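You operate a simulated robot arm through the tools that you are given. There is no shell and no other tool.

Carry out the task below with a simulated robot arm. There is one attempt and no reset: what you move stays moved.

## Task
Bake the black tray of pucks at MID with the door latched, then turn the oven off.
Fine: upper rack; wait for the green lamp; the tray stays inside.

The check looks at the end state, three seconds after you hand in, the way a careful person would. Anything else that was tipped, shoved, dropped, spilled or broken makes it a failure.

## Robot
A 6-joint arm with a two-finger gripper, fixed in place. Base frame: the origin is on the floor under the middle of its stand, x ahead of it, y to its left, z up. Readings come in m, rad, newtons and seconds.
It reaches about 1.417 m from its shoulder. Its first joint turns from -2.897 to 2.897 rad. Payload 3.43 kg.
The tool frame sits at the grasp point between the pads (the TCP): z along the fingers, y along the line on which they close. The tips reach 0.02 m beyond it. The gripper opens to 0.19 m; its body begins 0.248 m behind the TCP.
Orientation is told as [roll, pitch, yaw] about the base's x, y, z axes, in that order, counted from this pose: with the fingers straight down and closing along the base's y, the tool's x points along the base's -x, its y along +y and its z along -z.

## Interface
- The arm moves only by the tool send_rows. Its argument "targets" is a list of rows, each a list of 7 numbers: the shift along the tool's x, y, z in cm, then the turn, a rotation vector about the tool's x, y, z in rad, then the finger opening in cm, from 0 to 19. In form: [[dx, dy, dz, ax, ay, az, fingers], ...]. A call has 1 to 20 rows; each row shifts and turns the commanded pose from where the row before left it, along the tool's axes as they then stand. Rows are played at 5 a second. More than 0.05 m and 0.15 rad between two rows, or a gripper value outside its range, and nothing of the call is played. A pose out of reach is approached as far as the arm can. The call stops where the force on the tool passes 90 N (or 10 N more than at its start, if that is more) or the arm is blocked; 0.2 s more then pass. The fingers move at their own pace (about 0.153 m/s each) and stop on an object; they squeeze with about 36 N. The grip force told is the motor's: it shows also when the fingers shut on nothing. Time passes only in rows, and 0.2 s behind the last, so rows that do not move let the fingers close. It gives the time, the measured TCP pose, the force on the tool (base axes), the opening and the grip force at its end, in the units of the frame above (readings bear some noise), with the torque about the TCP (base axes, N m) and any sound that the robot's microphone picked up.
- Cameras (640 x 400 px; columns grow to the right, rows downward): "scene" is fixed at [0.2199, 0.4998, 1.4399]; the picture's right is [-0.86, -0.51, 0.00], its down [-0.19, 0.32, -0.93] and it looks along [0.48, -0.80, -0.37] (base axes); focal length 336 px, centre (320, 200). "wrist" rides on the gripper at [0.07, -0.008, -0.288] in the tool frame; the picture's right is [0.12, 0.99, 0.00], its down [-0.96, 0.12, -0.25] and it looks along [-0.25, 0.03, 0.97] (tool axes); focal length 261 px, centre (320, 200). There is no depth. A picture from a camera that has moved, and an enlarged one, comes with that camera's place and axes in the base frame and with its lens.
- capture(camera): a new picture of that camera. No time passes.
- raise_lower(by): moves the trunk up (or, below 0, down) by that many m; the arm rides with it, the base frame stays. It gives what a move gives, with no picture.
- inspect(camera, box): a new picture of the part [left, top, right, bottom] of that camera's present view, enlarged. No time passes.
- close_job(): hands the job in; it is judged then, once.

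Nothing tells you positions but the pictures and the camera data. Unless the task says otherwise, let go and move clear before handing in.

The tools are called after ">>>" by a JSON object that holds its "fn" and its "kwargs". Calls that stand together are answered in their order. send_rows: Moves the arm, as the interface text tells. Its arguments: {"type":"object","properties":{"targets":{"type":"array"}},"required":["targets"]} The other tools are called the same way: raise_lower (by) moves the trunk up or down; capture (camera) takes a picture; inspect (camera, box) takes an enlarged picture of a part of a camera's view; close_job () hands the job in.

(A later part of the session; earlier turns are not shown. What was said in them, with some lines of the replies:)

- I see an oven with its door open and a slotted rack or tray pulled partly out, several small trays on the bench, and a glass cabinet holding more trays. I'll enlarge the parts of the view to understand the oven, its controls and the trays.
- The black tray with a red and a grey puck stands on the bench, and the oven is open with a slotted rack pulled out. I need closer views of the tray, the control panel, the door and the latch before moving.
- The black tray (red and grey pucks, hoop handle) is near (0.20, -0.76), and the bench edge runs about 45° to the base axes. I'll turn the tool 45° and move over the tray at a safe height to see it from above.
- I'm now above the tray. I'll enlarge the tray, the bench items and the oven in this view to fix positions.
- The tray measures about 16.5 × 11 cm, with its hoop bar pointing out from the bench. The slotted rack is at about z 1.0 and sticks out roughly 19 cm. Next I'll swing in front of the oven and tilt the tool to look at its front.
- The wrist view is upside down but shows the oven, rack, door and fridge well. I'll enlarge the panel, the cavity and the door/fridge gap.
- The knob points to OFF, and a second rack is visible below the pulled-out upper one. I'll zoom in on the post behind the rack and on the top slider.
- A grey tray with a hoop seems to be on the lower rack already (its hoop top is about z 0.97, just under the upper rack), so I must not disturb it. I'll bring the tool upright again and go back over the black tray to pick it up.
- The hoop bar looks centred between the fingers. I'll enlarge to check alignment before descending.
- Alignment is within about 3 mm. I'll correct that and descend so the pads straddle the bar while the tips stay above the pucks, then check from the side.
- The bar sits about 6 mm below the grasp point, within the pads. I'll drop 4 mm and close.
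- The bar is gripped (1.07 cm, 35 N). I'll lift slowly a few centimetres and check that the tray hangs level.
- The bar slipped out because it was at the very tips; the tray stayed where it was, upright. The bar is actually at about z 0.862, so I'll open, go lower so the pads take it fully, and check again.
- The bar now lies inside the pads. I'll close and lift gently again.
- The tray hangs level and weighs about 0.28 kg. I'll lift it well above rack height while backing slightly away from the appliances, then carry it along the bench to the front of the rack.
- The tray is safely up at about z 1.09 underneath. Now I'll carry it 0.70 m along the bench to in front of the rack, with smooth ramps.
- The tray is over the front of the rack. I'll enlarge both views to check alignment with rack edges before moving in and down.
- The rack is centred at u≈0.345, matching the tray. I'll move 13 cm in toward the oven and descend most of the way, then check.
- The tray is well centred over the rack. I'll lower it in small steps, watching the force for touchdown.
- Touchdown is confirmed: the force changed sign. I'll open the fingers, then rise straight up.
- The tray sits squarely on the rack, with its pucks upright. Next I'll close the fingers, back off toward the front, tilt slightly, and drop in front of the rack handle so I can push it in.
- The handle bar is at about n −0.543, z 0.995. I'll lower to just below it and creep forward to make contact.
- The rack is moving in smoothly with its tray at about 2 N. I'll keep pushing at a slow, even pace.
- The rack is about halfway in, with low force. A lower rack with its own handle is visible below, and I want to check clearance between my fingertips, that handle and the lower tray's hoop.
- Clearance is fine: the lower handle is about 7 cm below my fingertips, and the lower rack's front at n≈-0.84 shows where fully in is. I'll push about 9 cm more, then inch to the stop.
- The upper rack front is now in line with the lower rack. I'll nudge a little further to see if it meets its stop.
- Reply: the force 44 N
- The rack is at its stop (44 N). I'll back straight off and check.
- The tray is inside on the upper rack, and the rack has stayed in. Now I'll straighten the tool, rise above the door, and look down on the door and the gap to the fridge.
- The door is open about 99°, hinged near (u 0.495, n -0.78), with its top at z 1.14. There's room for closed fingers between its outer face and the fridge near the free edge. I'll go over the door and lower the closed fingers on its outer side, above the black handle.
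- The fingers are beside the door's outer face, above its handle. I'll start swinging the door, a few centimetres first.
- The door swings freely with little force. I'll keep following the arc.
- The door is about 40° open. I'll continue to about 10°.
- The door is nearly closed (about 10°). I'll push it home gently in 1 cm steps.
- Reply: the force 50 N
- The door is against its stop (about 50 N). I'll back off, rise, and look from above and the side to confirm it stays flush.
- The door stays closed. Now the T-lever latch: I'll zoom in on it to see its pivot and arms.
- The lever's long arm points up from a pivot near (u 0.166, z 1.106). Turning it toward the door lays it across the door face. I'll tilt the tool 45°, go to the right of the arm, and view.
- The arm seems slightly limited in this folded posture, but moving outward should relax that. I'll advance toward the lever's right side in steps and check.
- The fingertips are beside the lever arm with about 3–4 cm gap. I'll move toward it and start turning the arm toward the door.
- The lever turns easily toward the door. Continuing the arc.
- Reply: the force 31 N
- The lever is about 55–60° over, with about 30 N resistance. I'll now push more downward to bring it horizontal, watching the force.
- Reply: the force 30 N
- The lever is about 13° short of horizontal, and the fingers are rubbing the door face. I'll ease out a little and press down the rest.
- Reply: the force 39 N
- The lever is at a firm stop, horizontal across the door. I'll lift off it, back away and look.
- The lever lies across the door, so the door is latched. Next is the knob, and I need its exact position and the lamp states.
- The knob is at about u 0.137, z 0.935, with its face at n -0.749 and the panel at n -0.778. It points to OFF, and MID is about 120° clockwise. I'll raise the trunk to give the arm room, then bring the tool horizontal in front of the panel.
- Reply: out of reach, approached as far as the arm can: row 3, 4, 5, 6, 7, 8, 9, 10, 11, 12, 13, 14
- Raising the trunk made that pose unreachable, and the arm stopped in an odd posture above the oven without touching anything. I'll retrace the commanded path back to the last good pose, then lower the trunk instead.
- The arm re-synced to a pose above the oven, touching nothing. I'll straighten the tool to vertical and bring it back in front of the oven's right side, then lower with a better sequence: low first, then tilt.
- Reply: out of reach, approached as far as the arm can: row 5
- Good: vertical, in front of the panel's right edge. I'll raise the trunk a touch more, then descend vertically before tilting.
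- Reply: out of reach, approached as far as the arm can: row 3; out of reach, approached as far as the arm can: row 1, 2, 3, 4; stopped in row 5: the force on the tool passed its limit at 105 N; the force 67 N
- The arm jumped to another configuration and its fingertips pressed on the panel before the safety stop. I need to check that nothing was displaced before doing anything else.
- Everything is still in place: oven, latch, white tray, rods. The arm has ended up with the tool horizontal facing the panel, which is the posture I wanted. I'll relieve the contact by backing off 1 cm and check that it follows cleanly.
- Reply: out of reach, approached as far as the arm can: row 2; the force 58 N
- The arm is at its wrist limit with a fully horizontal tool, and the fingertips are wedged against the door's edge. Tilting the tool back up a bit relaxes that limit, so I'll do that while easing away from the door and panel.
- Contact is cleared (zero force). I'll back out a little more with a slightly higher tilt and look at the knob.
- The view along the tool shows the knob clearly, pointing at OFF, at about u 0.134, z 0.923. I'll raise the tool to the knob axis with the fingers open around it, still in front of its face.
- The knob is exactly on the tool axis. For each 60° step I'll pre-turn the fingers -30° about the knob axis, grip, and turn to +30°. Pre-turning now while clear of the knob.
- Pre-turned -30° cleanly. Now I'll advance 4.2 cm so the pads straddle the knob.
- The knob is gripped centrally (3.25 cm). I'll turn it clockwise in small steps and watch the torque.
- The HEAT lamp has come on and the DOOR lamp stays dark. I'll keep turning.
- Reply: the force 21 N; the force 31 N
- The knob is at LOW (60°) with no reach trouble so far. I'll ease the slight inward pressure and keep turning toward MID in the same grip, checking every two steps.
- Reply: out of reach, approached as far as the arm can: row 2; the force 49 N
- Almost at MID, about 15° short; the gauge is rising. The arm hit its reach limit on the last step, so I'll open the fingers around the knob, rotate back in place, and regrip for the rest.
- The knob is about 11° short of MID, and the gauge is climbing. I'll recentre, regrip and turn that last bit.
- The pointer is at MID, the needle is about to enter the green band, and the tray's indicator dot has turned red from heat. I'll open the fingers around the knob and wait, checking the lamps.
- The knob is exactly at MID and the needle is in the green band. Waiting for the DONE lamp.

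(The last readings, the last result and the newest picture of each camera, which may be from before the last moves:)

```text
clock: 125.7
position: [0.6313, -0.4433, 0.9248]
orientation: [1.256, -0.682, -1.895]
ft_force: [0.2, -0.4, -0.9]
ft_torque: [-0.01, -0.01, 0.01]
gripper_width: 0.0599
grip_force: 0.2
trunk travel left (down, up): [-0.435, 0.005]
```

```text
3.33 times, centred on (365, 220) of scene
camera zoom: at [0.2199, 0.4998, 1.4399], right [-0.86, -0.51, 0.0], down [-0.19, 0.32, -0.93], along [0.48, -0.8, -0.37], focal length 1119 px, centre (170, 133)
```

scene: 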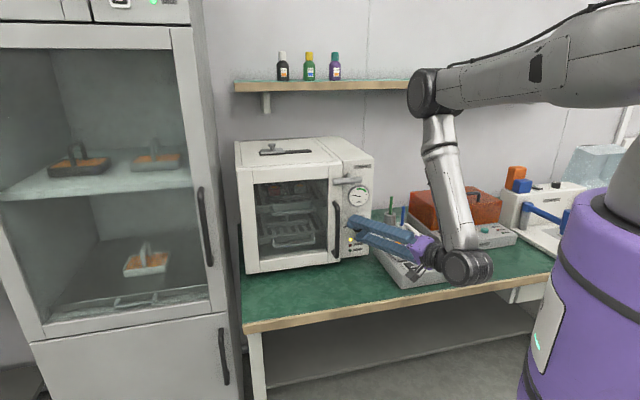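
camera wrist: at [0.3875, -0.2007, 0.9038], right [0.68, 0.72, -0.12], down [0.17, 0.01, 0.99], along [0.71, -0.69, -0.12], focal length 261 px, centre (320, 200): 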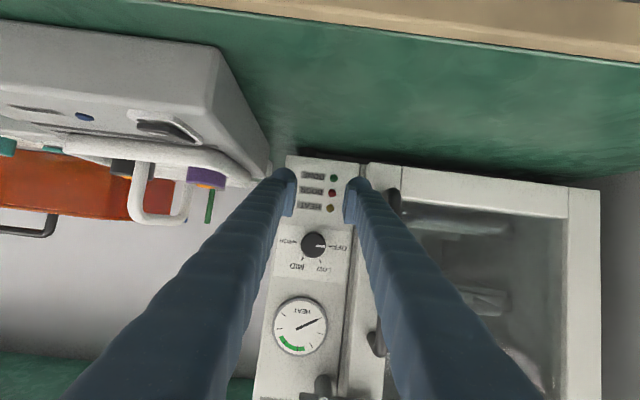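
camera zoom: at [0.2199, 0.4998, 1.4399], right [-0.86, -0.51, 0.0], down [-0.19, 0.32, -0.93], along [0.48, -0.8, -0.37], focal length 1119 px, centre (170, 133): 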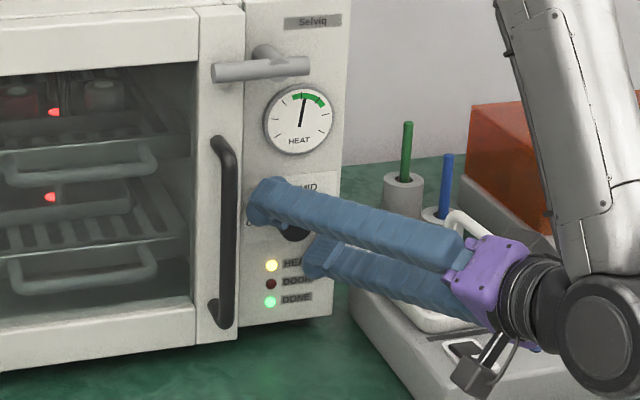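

The green DONE lamp is lit. Now I'll grip the knob and turn it counter-clockwise back to OFF.

>>> {"fn": "send_rows", "kwargs": {"targets": [[0, 0, 0, 0, 0, 0, 4], [0, 0, 0, 0, 0, 0, 2], [0, 0, 0, 0, 0, 0, 2], [0, 0, 0, 0.0465, 0, -0.1214, 2], [0, 0, 0, 0.0465, 0, -0.1214, 2], [0, 0, 0, 0.0465, 0, -0.1214, 2], [0, 0, 0, 0.0465, 0, -0.1214, 2], [0, 0, 0, 0, 0, 0, 2]]}}

>>> {"fn": "inspect", "kwargs": {"camera": "wrist", "box": [245, 110, 395, 270]}}

```text
clock: 127.5
position: [0.6322, -0.4419, 0.9244]
orientation: [0.731, -1.097, -1.474]
ft_force: [-0.9, 10.6, 6.3]
ft_torque: [0.08, 0.14, 0.33]
gripper_width: 0.0324
grip_force: 44.9
trunk travel left (down, up): [-0.435, 0.005]
```

```text
2.50 times, centred on (320, 190) of wrist
camera zoom: at [0.4149, -0.2448, 0.9568], right [0.67, 0.71, 0.2], down [-0.06, -0.21, 0.98], along [0.74, -0.67, -0.1], focal length 652 px, centre (320, 225)
```

zoom: 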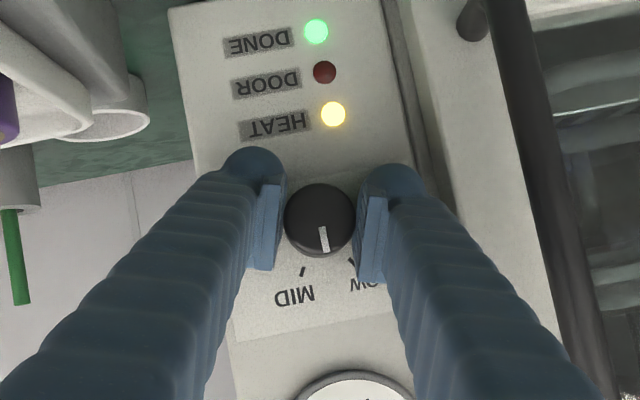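

Turning well, with DONE still lit. I'll continue toward OFF.

>>> {"fn": "send_rows", "kwargs": {"targets": [[0, 0, 0, 0.0465, 0, -0.1214, 2], [0, 0, 0, 0.0465, 0, -0.1214, 2], [0, 0, 0, 0.0465, 0, -0.1214, 2], [0, 0, 0, 0.0465, 0, -0.1214, 2], [0, 0, 0, 0, 0, 0, 2]]}}

>>> {"fn": "inspect", "kwargs": {"camera": "wrist", "box": [245, 110, 395, 270]}}

```text
clock: 128.7
position: [0.6324, -0.4422, 0.9259]
orientation: [-0.544, -1.153, -0.294]
ft_force: [13.1, 15.8, 15.9]
ft_torque: [-0.08, -0.1, 0.36]
gripper_width: 0.0324
grip_force: 44.8
trunk travel left (down, up): [-0.435, 0.005]
```

```text
2.50 times, centred on (320, 190) of wrist
camera zoom: at [0.4284, -0.2317, 0.9615], right [0.65, 0.69, -0.32], down [0.31, 0.14, 0.94], along [0.69, -0.71, -0.12], focal length 652 px, centre (320, 225)
```

zoom: 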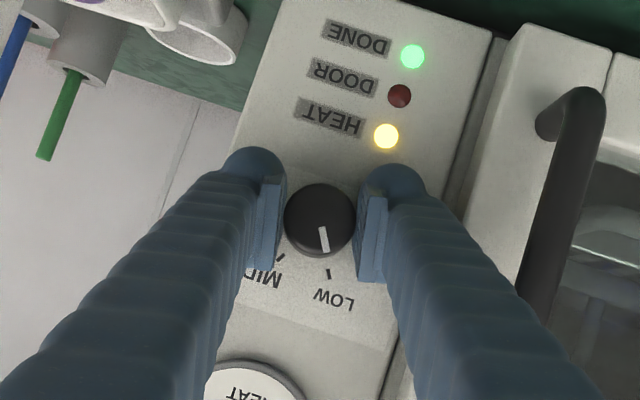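

>>> {"fn": "send_rows", "kwargs": {"targets": [[-0.12, 0.12, 0, 0.0465, 0, -0.1214, 2], [0, 0, 0, 0.0465, 0, -0.1214, 2], [0, 0, 0, 0.0465, 0, -0.1214, 2], [0, 0, 0, 0, 0, 0, 2]]}}

>>> {"fn": "inspect", "kwargs": {"camera": "wrist", "box": [245, 110, 395, 270]}}

>>> {"fn": "capture", "kwargs": {"camera": "scene"}}

```text
clock: 129.7
position: [0.6333, -0.4427, 0.9254]
orientation: [-1.093, -0.878, 0.176]
ft_force: [2.9, 20.8, 11.8]
ft_torque: [-0.08, -0.08, 0.39]
gripper_width: 0.0323
grip_force: 45.6
trunk travel left (down, up): [-0.435, 0.005]
```

```text
2.50 times, centred on (320, 190) of wrist
camera zoom: at [0.4393, -0.2213, 0.9593], right [0.51, 0.56, -0.65], down [0.55, 0.37, 0.75], along [0.66, -0.74, -0.11], focal length 652 px, centre (320, 225)
```

zoom: 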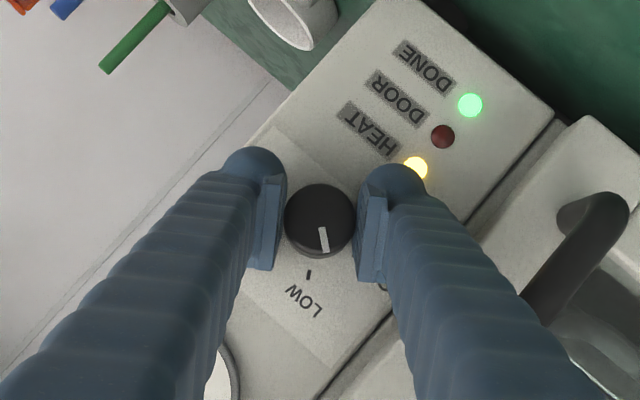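

```text
taken
```

scene: 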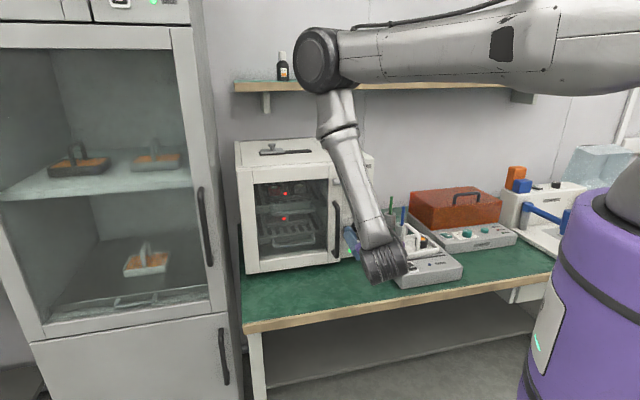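

LOW is passed, with about 40° left to OFF. I'll open, rotate the fingers back around the knob, and regrip for the final part.

>>> {"fn": "send_rows", "kwargs": {"targets": [[0, 0, 0, 0, 0, 0, 4.5], [0, 0, 0, 0, 0, 0, 6], [0, 0, 0, -0.0465, 0, 0.1214, 6], [0, 0, 0, -0.0465, 0, 0.1214, 6], [0, 0, 0, -0.0465, 0, 0.1214, 6], [0, 0, 0, -0.0465, 0, 0.1214, 6], [0, 0, 0, -0.0465, 0, 0.1214, 6], [0, 0, 0, -0.0465, 0, 0.1214, 6], [0, 0, 0, 0, 0, 0, 6]]}}

>>> {"fn": "inspect", "kwargs": {"camera": "wrist", "box": [245, 110, 395, 270]}}

```text
clock: 131.7
position: [0.6327, -0.4425, 0.926]
orientation: [0.475, -1.164, -1.244]
ft_force: [-2.8, -2.9, -0.7]
ft_torque: [-0.03, 0.04, 0.01]
gripper_width: 0.0582
grip_force: 0.1
trunk travel left (down, up): [-0.435, 0.005]
```

```text
2.50 times, centred on (320, 190) of wrist
camera zoom: at [0.4182, -0.2424, 0.959], right [0.69, 0.72, 0.07], down [0.03, -0.13, 0.99], along [0.73, -0.68, -0.11], focal length 652 px, centre (320, 225)
```

zoom: 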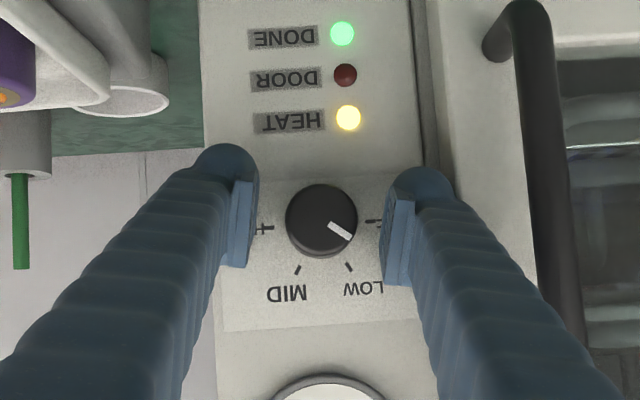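

>>> {"fn": "send_rows", "kwargs": {"targets": [[0, 0, 0, 0, 0, 0, 4], [0, 0, 0, 0, 0, 0, 2], [0, 0, 0, 0, 0, 0, 2], [0, 0, 0, 0.0462, 0, -0.1205, 2], [0, 0, 0, 0.0462, 0, -0.1205, 2], [0, 0, 0, 0.0462, 0, -0.1205, 2], [0, 0, 0, 0.0462, 0, -0.1205, 2], [0, 0, 0, 0, 0, 0, 2]]}}

>>> {"fn": "inspect", "kwargs": {"camera": "wrist", "box": [245, 110, 395, 270]}}

```text
clock: 133.5
position: [0.6334, -0.4428, 0.925]
orientation: [-0.777, -1.08, -0.089]
ft_force: [-6.2, 2.5, -3.9]
ft_torque: [0.11, 0.11, 0.23]
gripper_width: 0.0325
grip_force: 44.8
trunk travel left (down, up): [-0.435, 0.005]
```

```text
2.50 times, centred on (320, 190) of wrist
camera zoom: at [0.4328, -0.2283, 0.9619], right [0.62, 0.66, -0.43], down [0.39, 0.22, 0.89], along [0.68, -0.72, -0.12], focal length 652 px, centre (320, 225)
```

zoom: 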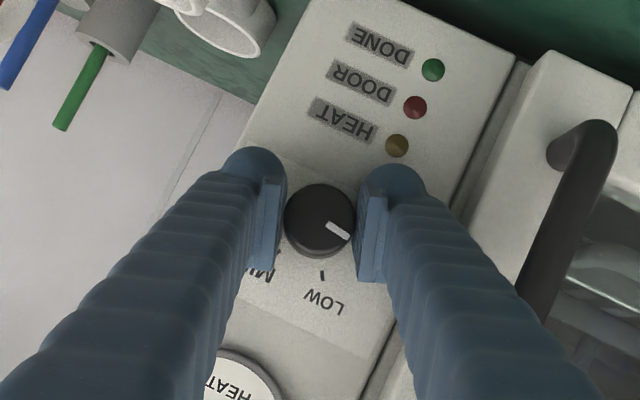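

The lamps have gone out, so the oven is off. One last small turn will bring the pointer exactly onto the OFF mark.

>>> {"fn": "send_rows", "kwargs": {"targets": [[0, 0, 0, 0.0462, 0, -0.1205, 2], [0, 0, 0, 0, 0, 0, 2], [0, 0, 0, 0, 0, 0, 4], [0, 0, 0, 0, 0, 0, 5.3], [0, 0, 0, 0, 0, 0, 5.3]]}}

>>> {"fn": "inspect", "kwargs": {"camera": "wrist", "box": [245, 110, 395, 270]}}

```text
clock: 134.7
position: [0.6332, -0.4418, 0.9274]
orientation: [-0.955, -0.988, 0.06]
ft_force: [0.1, 0.8, -0.5]
ft_torque: [0.02, 0.02, 0.02]
gripper_width: 0.0529
grip_force: 0.1
trunk travel left (down, up): [-0.435, 0.005]
```

```text
2.50 times, centred on (320, 190) of wrist
camera zoom: at [0.4364, -0.2249, 0.9615], right [0.57, 0.61, -0.54], down [0.47, 0.3, 0.83], along [0.67, -0.73, -0.12], focal length 652 px, centre (320, 225)
```

zoom: 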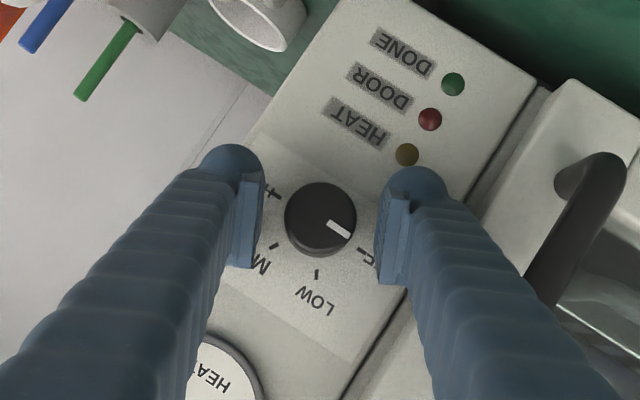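

The pointer is on OFF, all lamps are out, and the latch lever is still across. I'll back the open fingers straight off the knob.

>>> {"fn": "send_rows", "kwargs": {"targets": [[0.51, 0, -1.34, 0, 0, 0, 5.3], [0.51, 0, -1.34, 0, 0, 0, 5.3], [0.51, 0, -1.34, 0, 0, 0, 5.3], [0, 0, 0, 0, 0, 0, 5.3]]}}

>>> {"fn": "capture", "kwargs": {"camera": "wrist"}}

>>> {"fn": "capture", "kwargs": {"camera": "scene"}}

```text
clock: 135.7
position: [0.6025, -0.4117, 0.9257]
orientation: [-0.954, -0.988, 0.063]
ft_force: [0.2, 0.1, -0.5]
ft_torque: [0.02, 0.0, -0.01]
gripper_width: 0.0531
grip_force: 0.1
trunk travel left (down, up): [-0.435, 0.005]
```

```text
taken
camera wrist: at [0.4061, -0.1948, 0.9611], right [0.57, 0.61, -0.54], down [0.47, 0.3, 0.83], along [0.67, -0.73, -0.12], focal length 261 px, centre (320, 200)
```

wrist: 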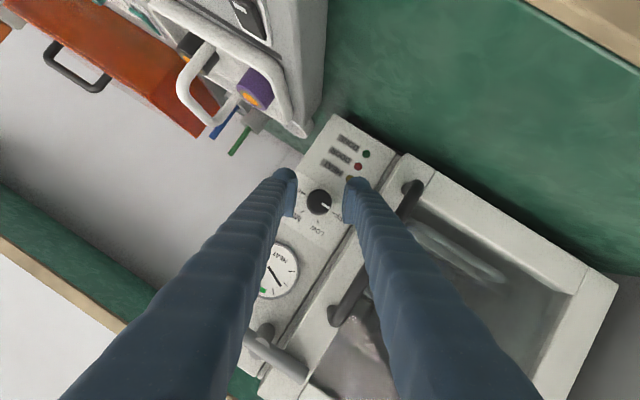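

```text
taken
```

scene: 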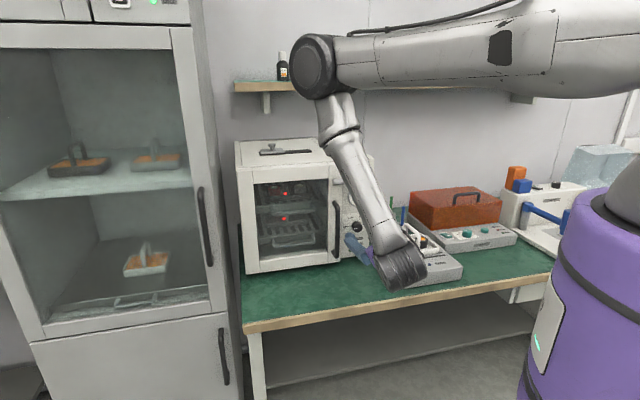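

>>> {"fn": "send_rows", "kwargs": {"targets": [[0, 0, 0, -0.039, 0, 0.1018, 3], [0, 0, 0, -0.039, 0, 0.1018, 0], [0, 0, 0, -0.039, 0, 0.1018, 0], [0, 0, 0, -0.039, 0, 0.1018, 0], [0, 0, 0, 0, 0, 0, 0]]}}

>>> {"fn": "send_rows", "kwargs": {"targets": [[1.8, -2, -0.6, 0, 0, 0, 0], [1.8, -2, -0.6, 0, 0, 0, 0], [0, 0, 0, 0, 0, 0, 0]]}}

>>> {"fn": "capture", "kwargs": {"camera": "scene"}}

>>> {"fn": "capture", "kwargs": {"camera": "wrist"}}

```text
clock: 136.9
position: [0.6042, -0.4128, 0.9251]
orientation: [-0.078, -1.205, -0.73]
ft_force: [-0.4, 0.1, 0.2]
ft_torque: [0.04, -0.05, 0.02]
gripper_width: 0.0001
grip_force: 33.9
trunk travel left (down, up): [-0.435, 0.005]
```

```text
clock: 137.7
position: [0.5601, -0.4227, 0.9001]
orientation: [-0.083, -1.206, -0.726]
ft_force: [-0.2, -0.8, -0.8]
ft_torque: [0.02, 0.03, 0.0]
gripper_width: 0.0
grip_force: 34.2
trunk travel left (down, up): [-0.435, 0.005]
```

```text
taken
```

scene: 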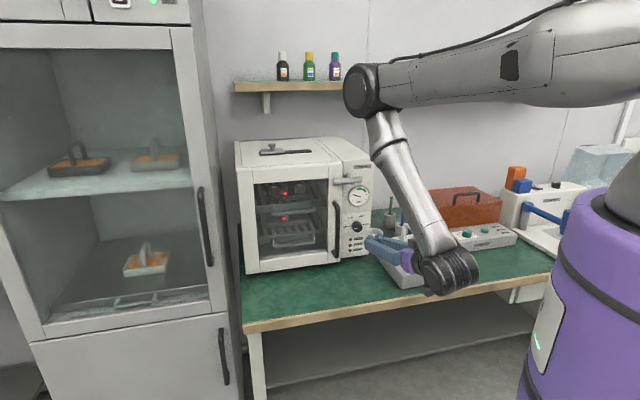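

```text
taken
camera wrist: at [0.3509, -0.2173, 0.9347], right [0.68, 0.72, -0.14], down [0.18, 0.02, 0.98], along [0.71, -0.7, -0.12], focal length 261 px, centre (320, 200)
```

wrist: 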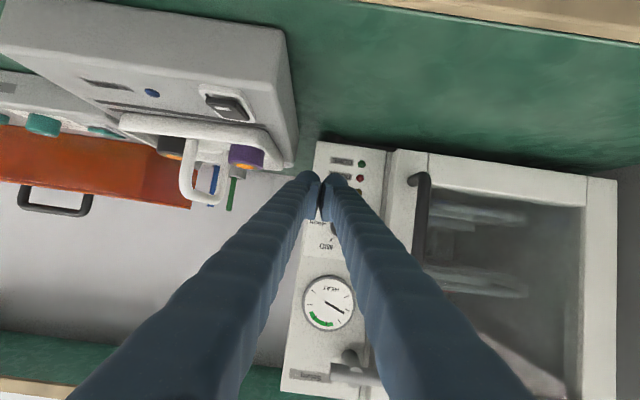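

Everything is off and in place. I'll retrace my way out: tilt the tool back toward vertical near this spot, then rise.

>>> {"fn": "send_rows", "kwargs": {"targets": [[0, 0, 0, 0, 0.14, 0, 0], [0, 0, 0, 0, 0.14, 0, 0], [0, 0, 0, 0, 0.14, 0, 0], [0, 0, 0, 0, 0.14, 0, 0], [0, 0, 0, 0, 0, 0, 0]]}}

>>> {"fn": "inspect", "kwargs": {"camera": "scene", "box": [225, 120, 455, 300]}}

```text
clock: 138.9
position: [0.5587, -0.4222, 0.898]
orientation: [-0.036, -0.644, -0.781]
ft_force: [0.2, -0.6, 0.1]
ft_torque: [0.02, 0.03, -0.02]
gripper_width: 0.0
grip_force: 34.1
trunk travel left (down, up): [-0.435, 0.005]
```

```text
2.22 times, centred on (340, 210) of scene
camera zoom: at [0.2199, 0.4998, 1.4399], right [-0.86, -0.51, 0.0], down [-0.19, 0.32, -0.93], along [0.48, -0.8, -0.37], focal length 746 px, centre (276, 178)
```

zoom: 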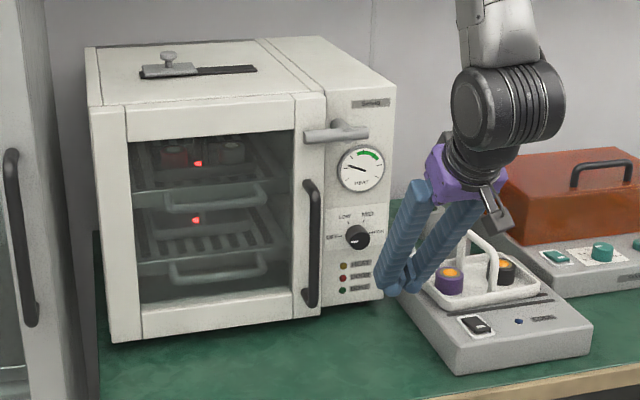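

>>> {"fn": "send_rows", "kwargs": {"targets": [[0, 0, -1, 0, 0.14, 0, 0], [0, 0, -1, 0, 0.14, 0, 0], [0, 0, -1, 0, 0.14, 0, 0], [0, 0, -1, 0, 0.14, 0, 0], [0, 0, -1, 0, 0.08, 0, 0], [0, 0, 0, 0, 0, 0, 0]]}}

>>> {"fn": "capture", "kwargs": {"camera": "scene"}}

>>> {"fn": "capture", "kwargs": {"camera": "wrist"}}

```text
clock: 140.3
position: [0.5463, -0.408, 0.9443]
orientation: [-0.029, -0.005, -0.802]
ft_force: [0.5, 0.2, 0.7]
ft_torque: [0.03, 0.04, -0.01]
gripper_width: 0.0002
grip_force: 34.5
out of reach, approached as far as the arm can: row 4
trunk travel left (down, up): [-0.435, 0.005]
```

```text
taken
```

scene: 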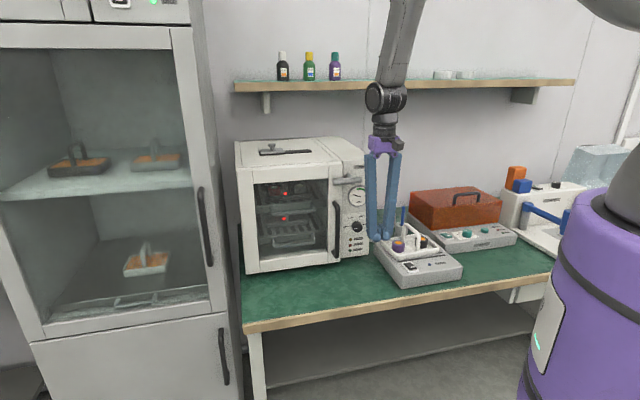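

```text
taken
camera wrist: at [0.4958, -0.3573, 1.2307], right [0.63, 0.77, -0.03], down [0.76, -0.61, 0.25], along [0.17, -0.18, -0.97], focal length 261 px, centre (320, 200)
```

wrist: 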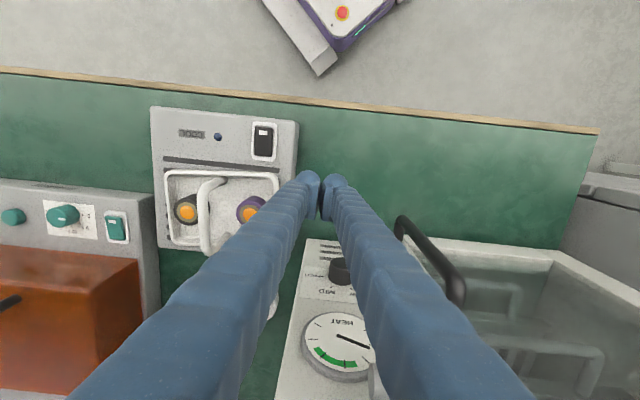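

The tool is vertical and clear. I'll rise well above the bench and away from the oven, then do a full final check.

>>> {"fn": "send_rows", "kwargs": {"targets": [[0.5, 0, -4, 0, 0, 0, 0], [0.5, 0, -4.5, 0, 0, 0, 0], [0.5, 0, -4.5, 0, 0, 0, 0], [0.5, 0, -4.5, 0, 0, 0, 0], [0.5, 0, -4.5, 0, 0, 0, 0], [1, 0, -4.5, 0, 0, 0, 0], [1, 0, -4.5, 0, 0, 0, 0], [1, 0, -3, 0, 0, 0, 0], [0, 0, 0, 0, 0, 0, 0]]}}

>>> {"fn": "capture", "kwargs": {"camera": "scene"}}

>>> {"fn": "inspect", "kwargs": {"camera": "scene", "box": [230, 130, 390, 280]}}

>>> {"fn": "inspect", "kwargs": {"camera": "scene", "box": [325, 160, 385, 265]}}

>>> {"fn": "inspect", "kwargs": {"camera": "scene", "box": [250, 170, 330, 230]}}

>>> {"fn": "inspect", "kwargs": {"camera": "scene", "box": [370, 150, 640, 320]}}

```text
clock: 142.3
position: [0.5114, -0.3616, 1.2818]
orientation: [-0.029, -0.005, -0.804]
ft_force: [0.2, -0.9, 0.1]
ft_torque: [-0.01, 0.02, 0.01]
gripper_width: 0.0002
grip_force: 34.2
trunk travel left (down, up): [-0.435, 0.005]
```

```text
taken
```

scene: 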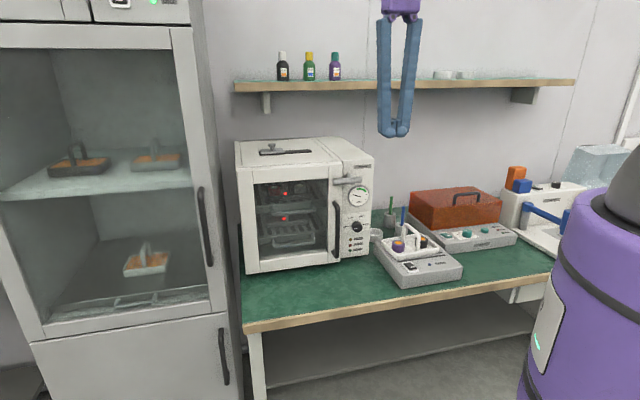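

```text
2.67 times, centred on (310, 205) of scene
camera zoom: at [0.2199, 0.4998, 1.4399], right [-0.86, -0.51, 0.0], down [-0.19, 0.32, -0.93], along [0.48, -0.8, -0.37], focal length 895 px, centre (347, 187)
```

zoom: 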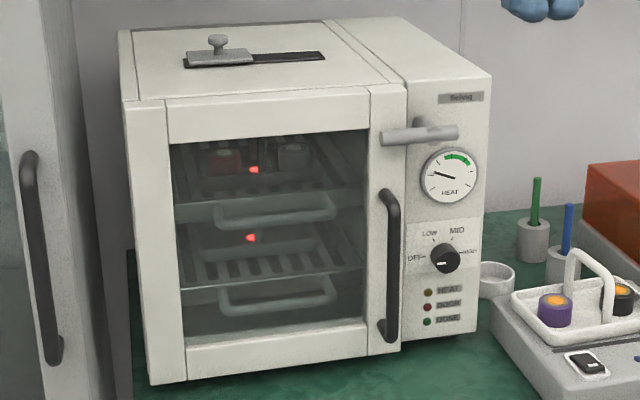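

```text
3.81 times, centred on (355, 212) of scene
camera zoom: at [0.2199, 0.4998, 1.4399], right [-0.86, -0.51, 0.0], down [-0.19, 0.32, -0.93], along [0.48, -0.8, -0.37], focal length 1279 px, centre (187, 152)
```

zoom: 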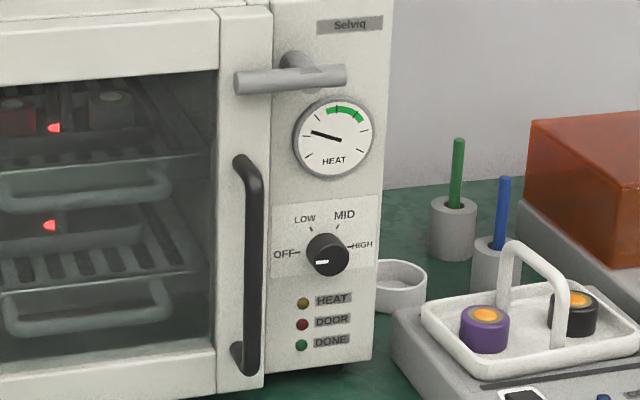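

```text
6.67 times, centred on (290, 200) of scene
camera zoom: at [0.2199, 0.4998, 1.4399], right [-0.86, -0.51, 0.0], down [-0.19, 0.32, -0.93], along [0.48, -0.8, -0.37], focal length 2238 px, centre (520, 200)
```

zoom: 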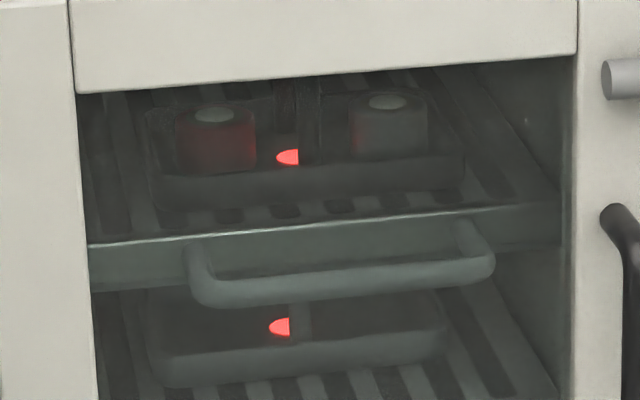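

```text
2.35 times, centred on (505, 235) of scene
camera zoom: at [0.2199, 0.4998, 1.4399], right [-0.86, -0.51, 0.0], down [-0.19, 0.32, -0.93], along [0.48, -0.8, -0.37], focal length 790 px, centre (-115, 118)
```

zoom: 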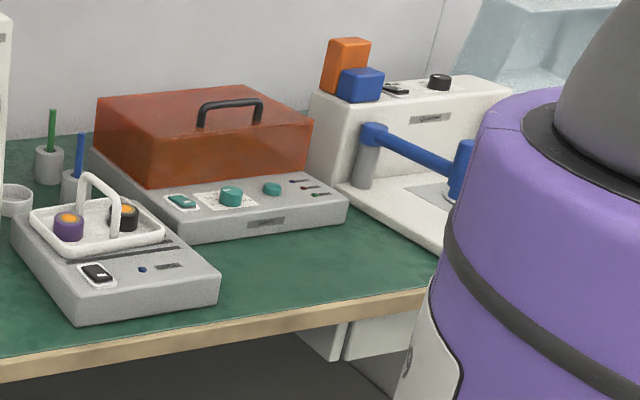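

The final check looks good:
- **Tray:** the black tray is on the upper rack, its pucks upright with inserts changed from orange to white.
- **Door:** closed, with the latch lever across it.
- **Oven:** the knob is at OFF and all lamps are out.
- **Surroundings:** nothing else has moved, and the arm is clear.

I'm handing in now.

>>> {"fn": "close_job", "kwargs": {}}

```text
The job is handed in.
```

I baked the black tray of pucks at MID with the door latched, then turned the oven off and handed the job in. The result of the check isn't known to me.

- **Bake:** the tray went in on the upper rack. I turned the knob to MID once the lever was across the door, and waited for the green DONE lamp before turning back to OFF. On the way to MID the knob stopped about 11° short for a few seconds before I corrected it.
- **End state:** the tray is still inside with the pucks upright. Their inserts have changed from orange to white. The door is latched, the knob is on OFF, all lamps are out, and the arm is clear.
- **First grip slipped:** on the first try the tray's handle slid out of the fingers. The tray stayed on the bench, upright, and the second grip held.
- **Contact with the oven:** at one point the arm couldn't hold a pose and its closed fingertips hit the control panel. The force limit stopped it at 105 N, and the fingertips then pressed briefly against the door's edge. The pictures afterwards showed no movement of the oven, latch or anything nearby.

A second tray was already on the lower rack. It stayed there through the bake, and its indicator dot also turned red.
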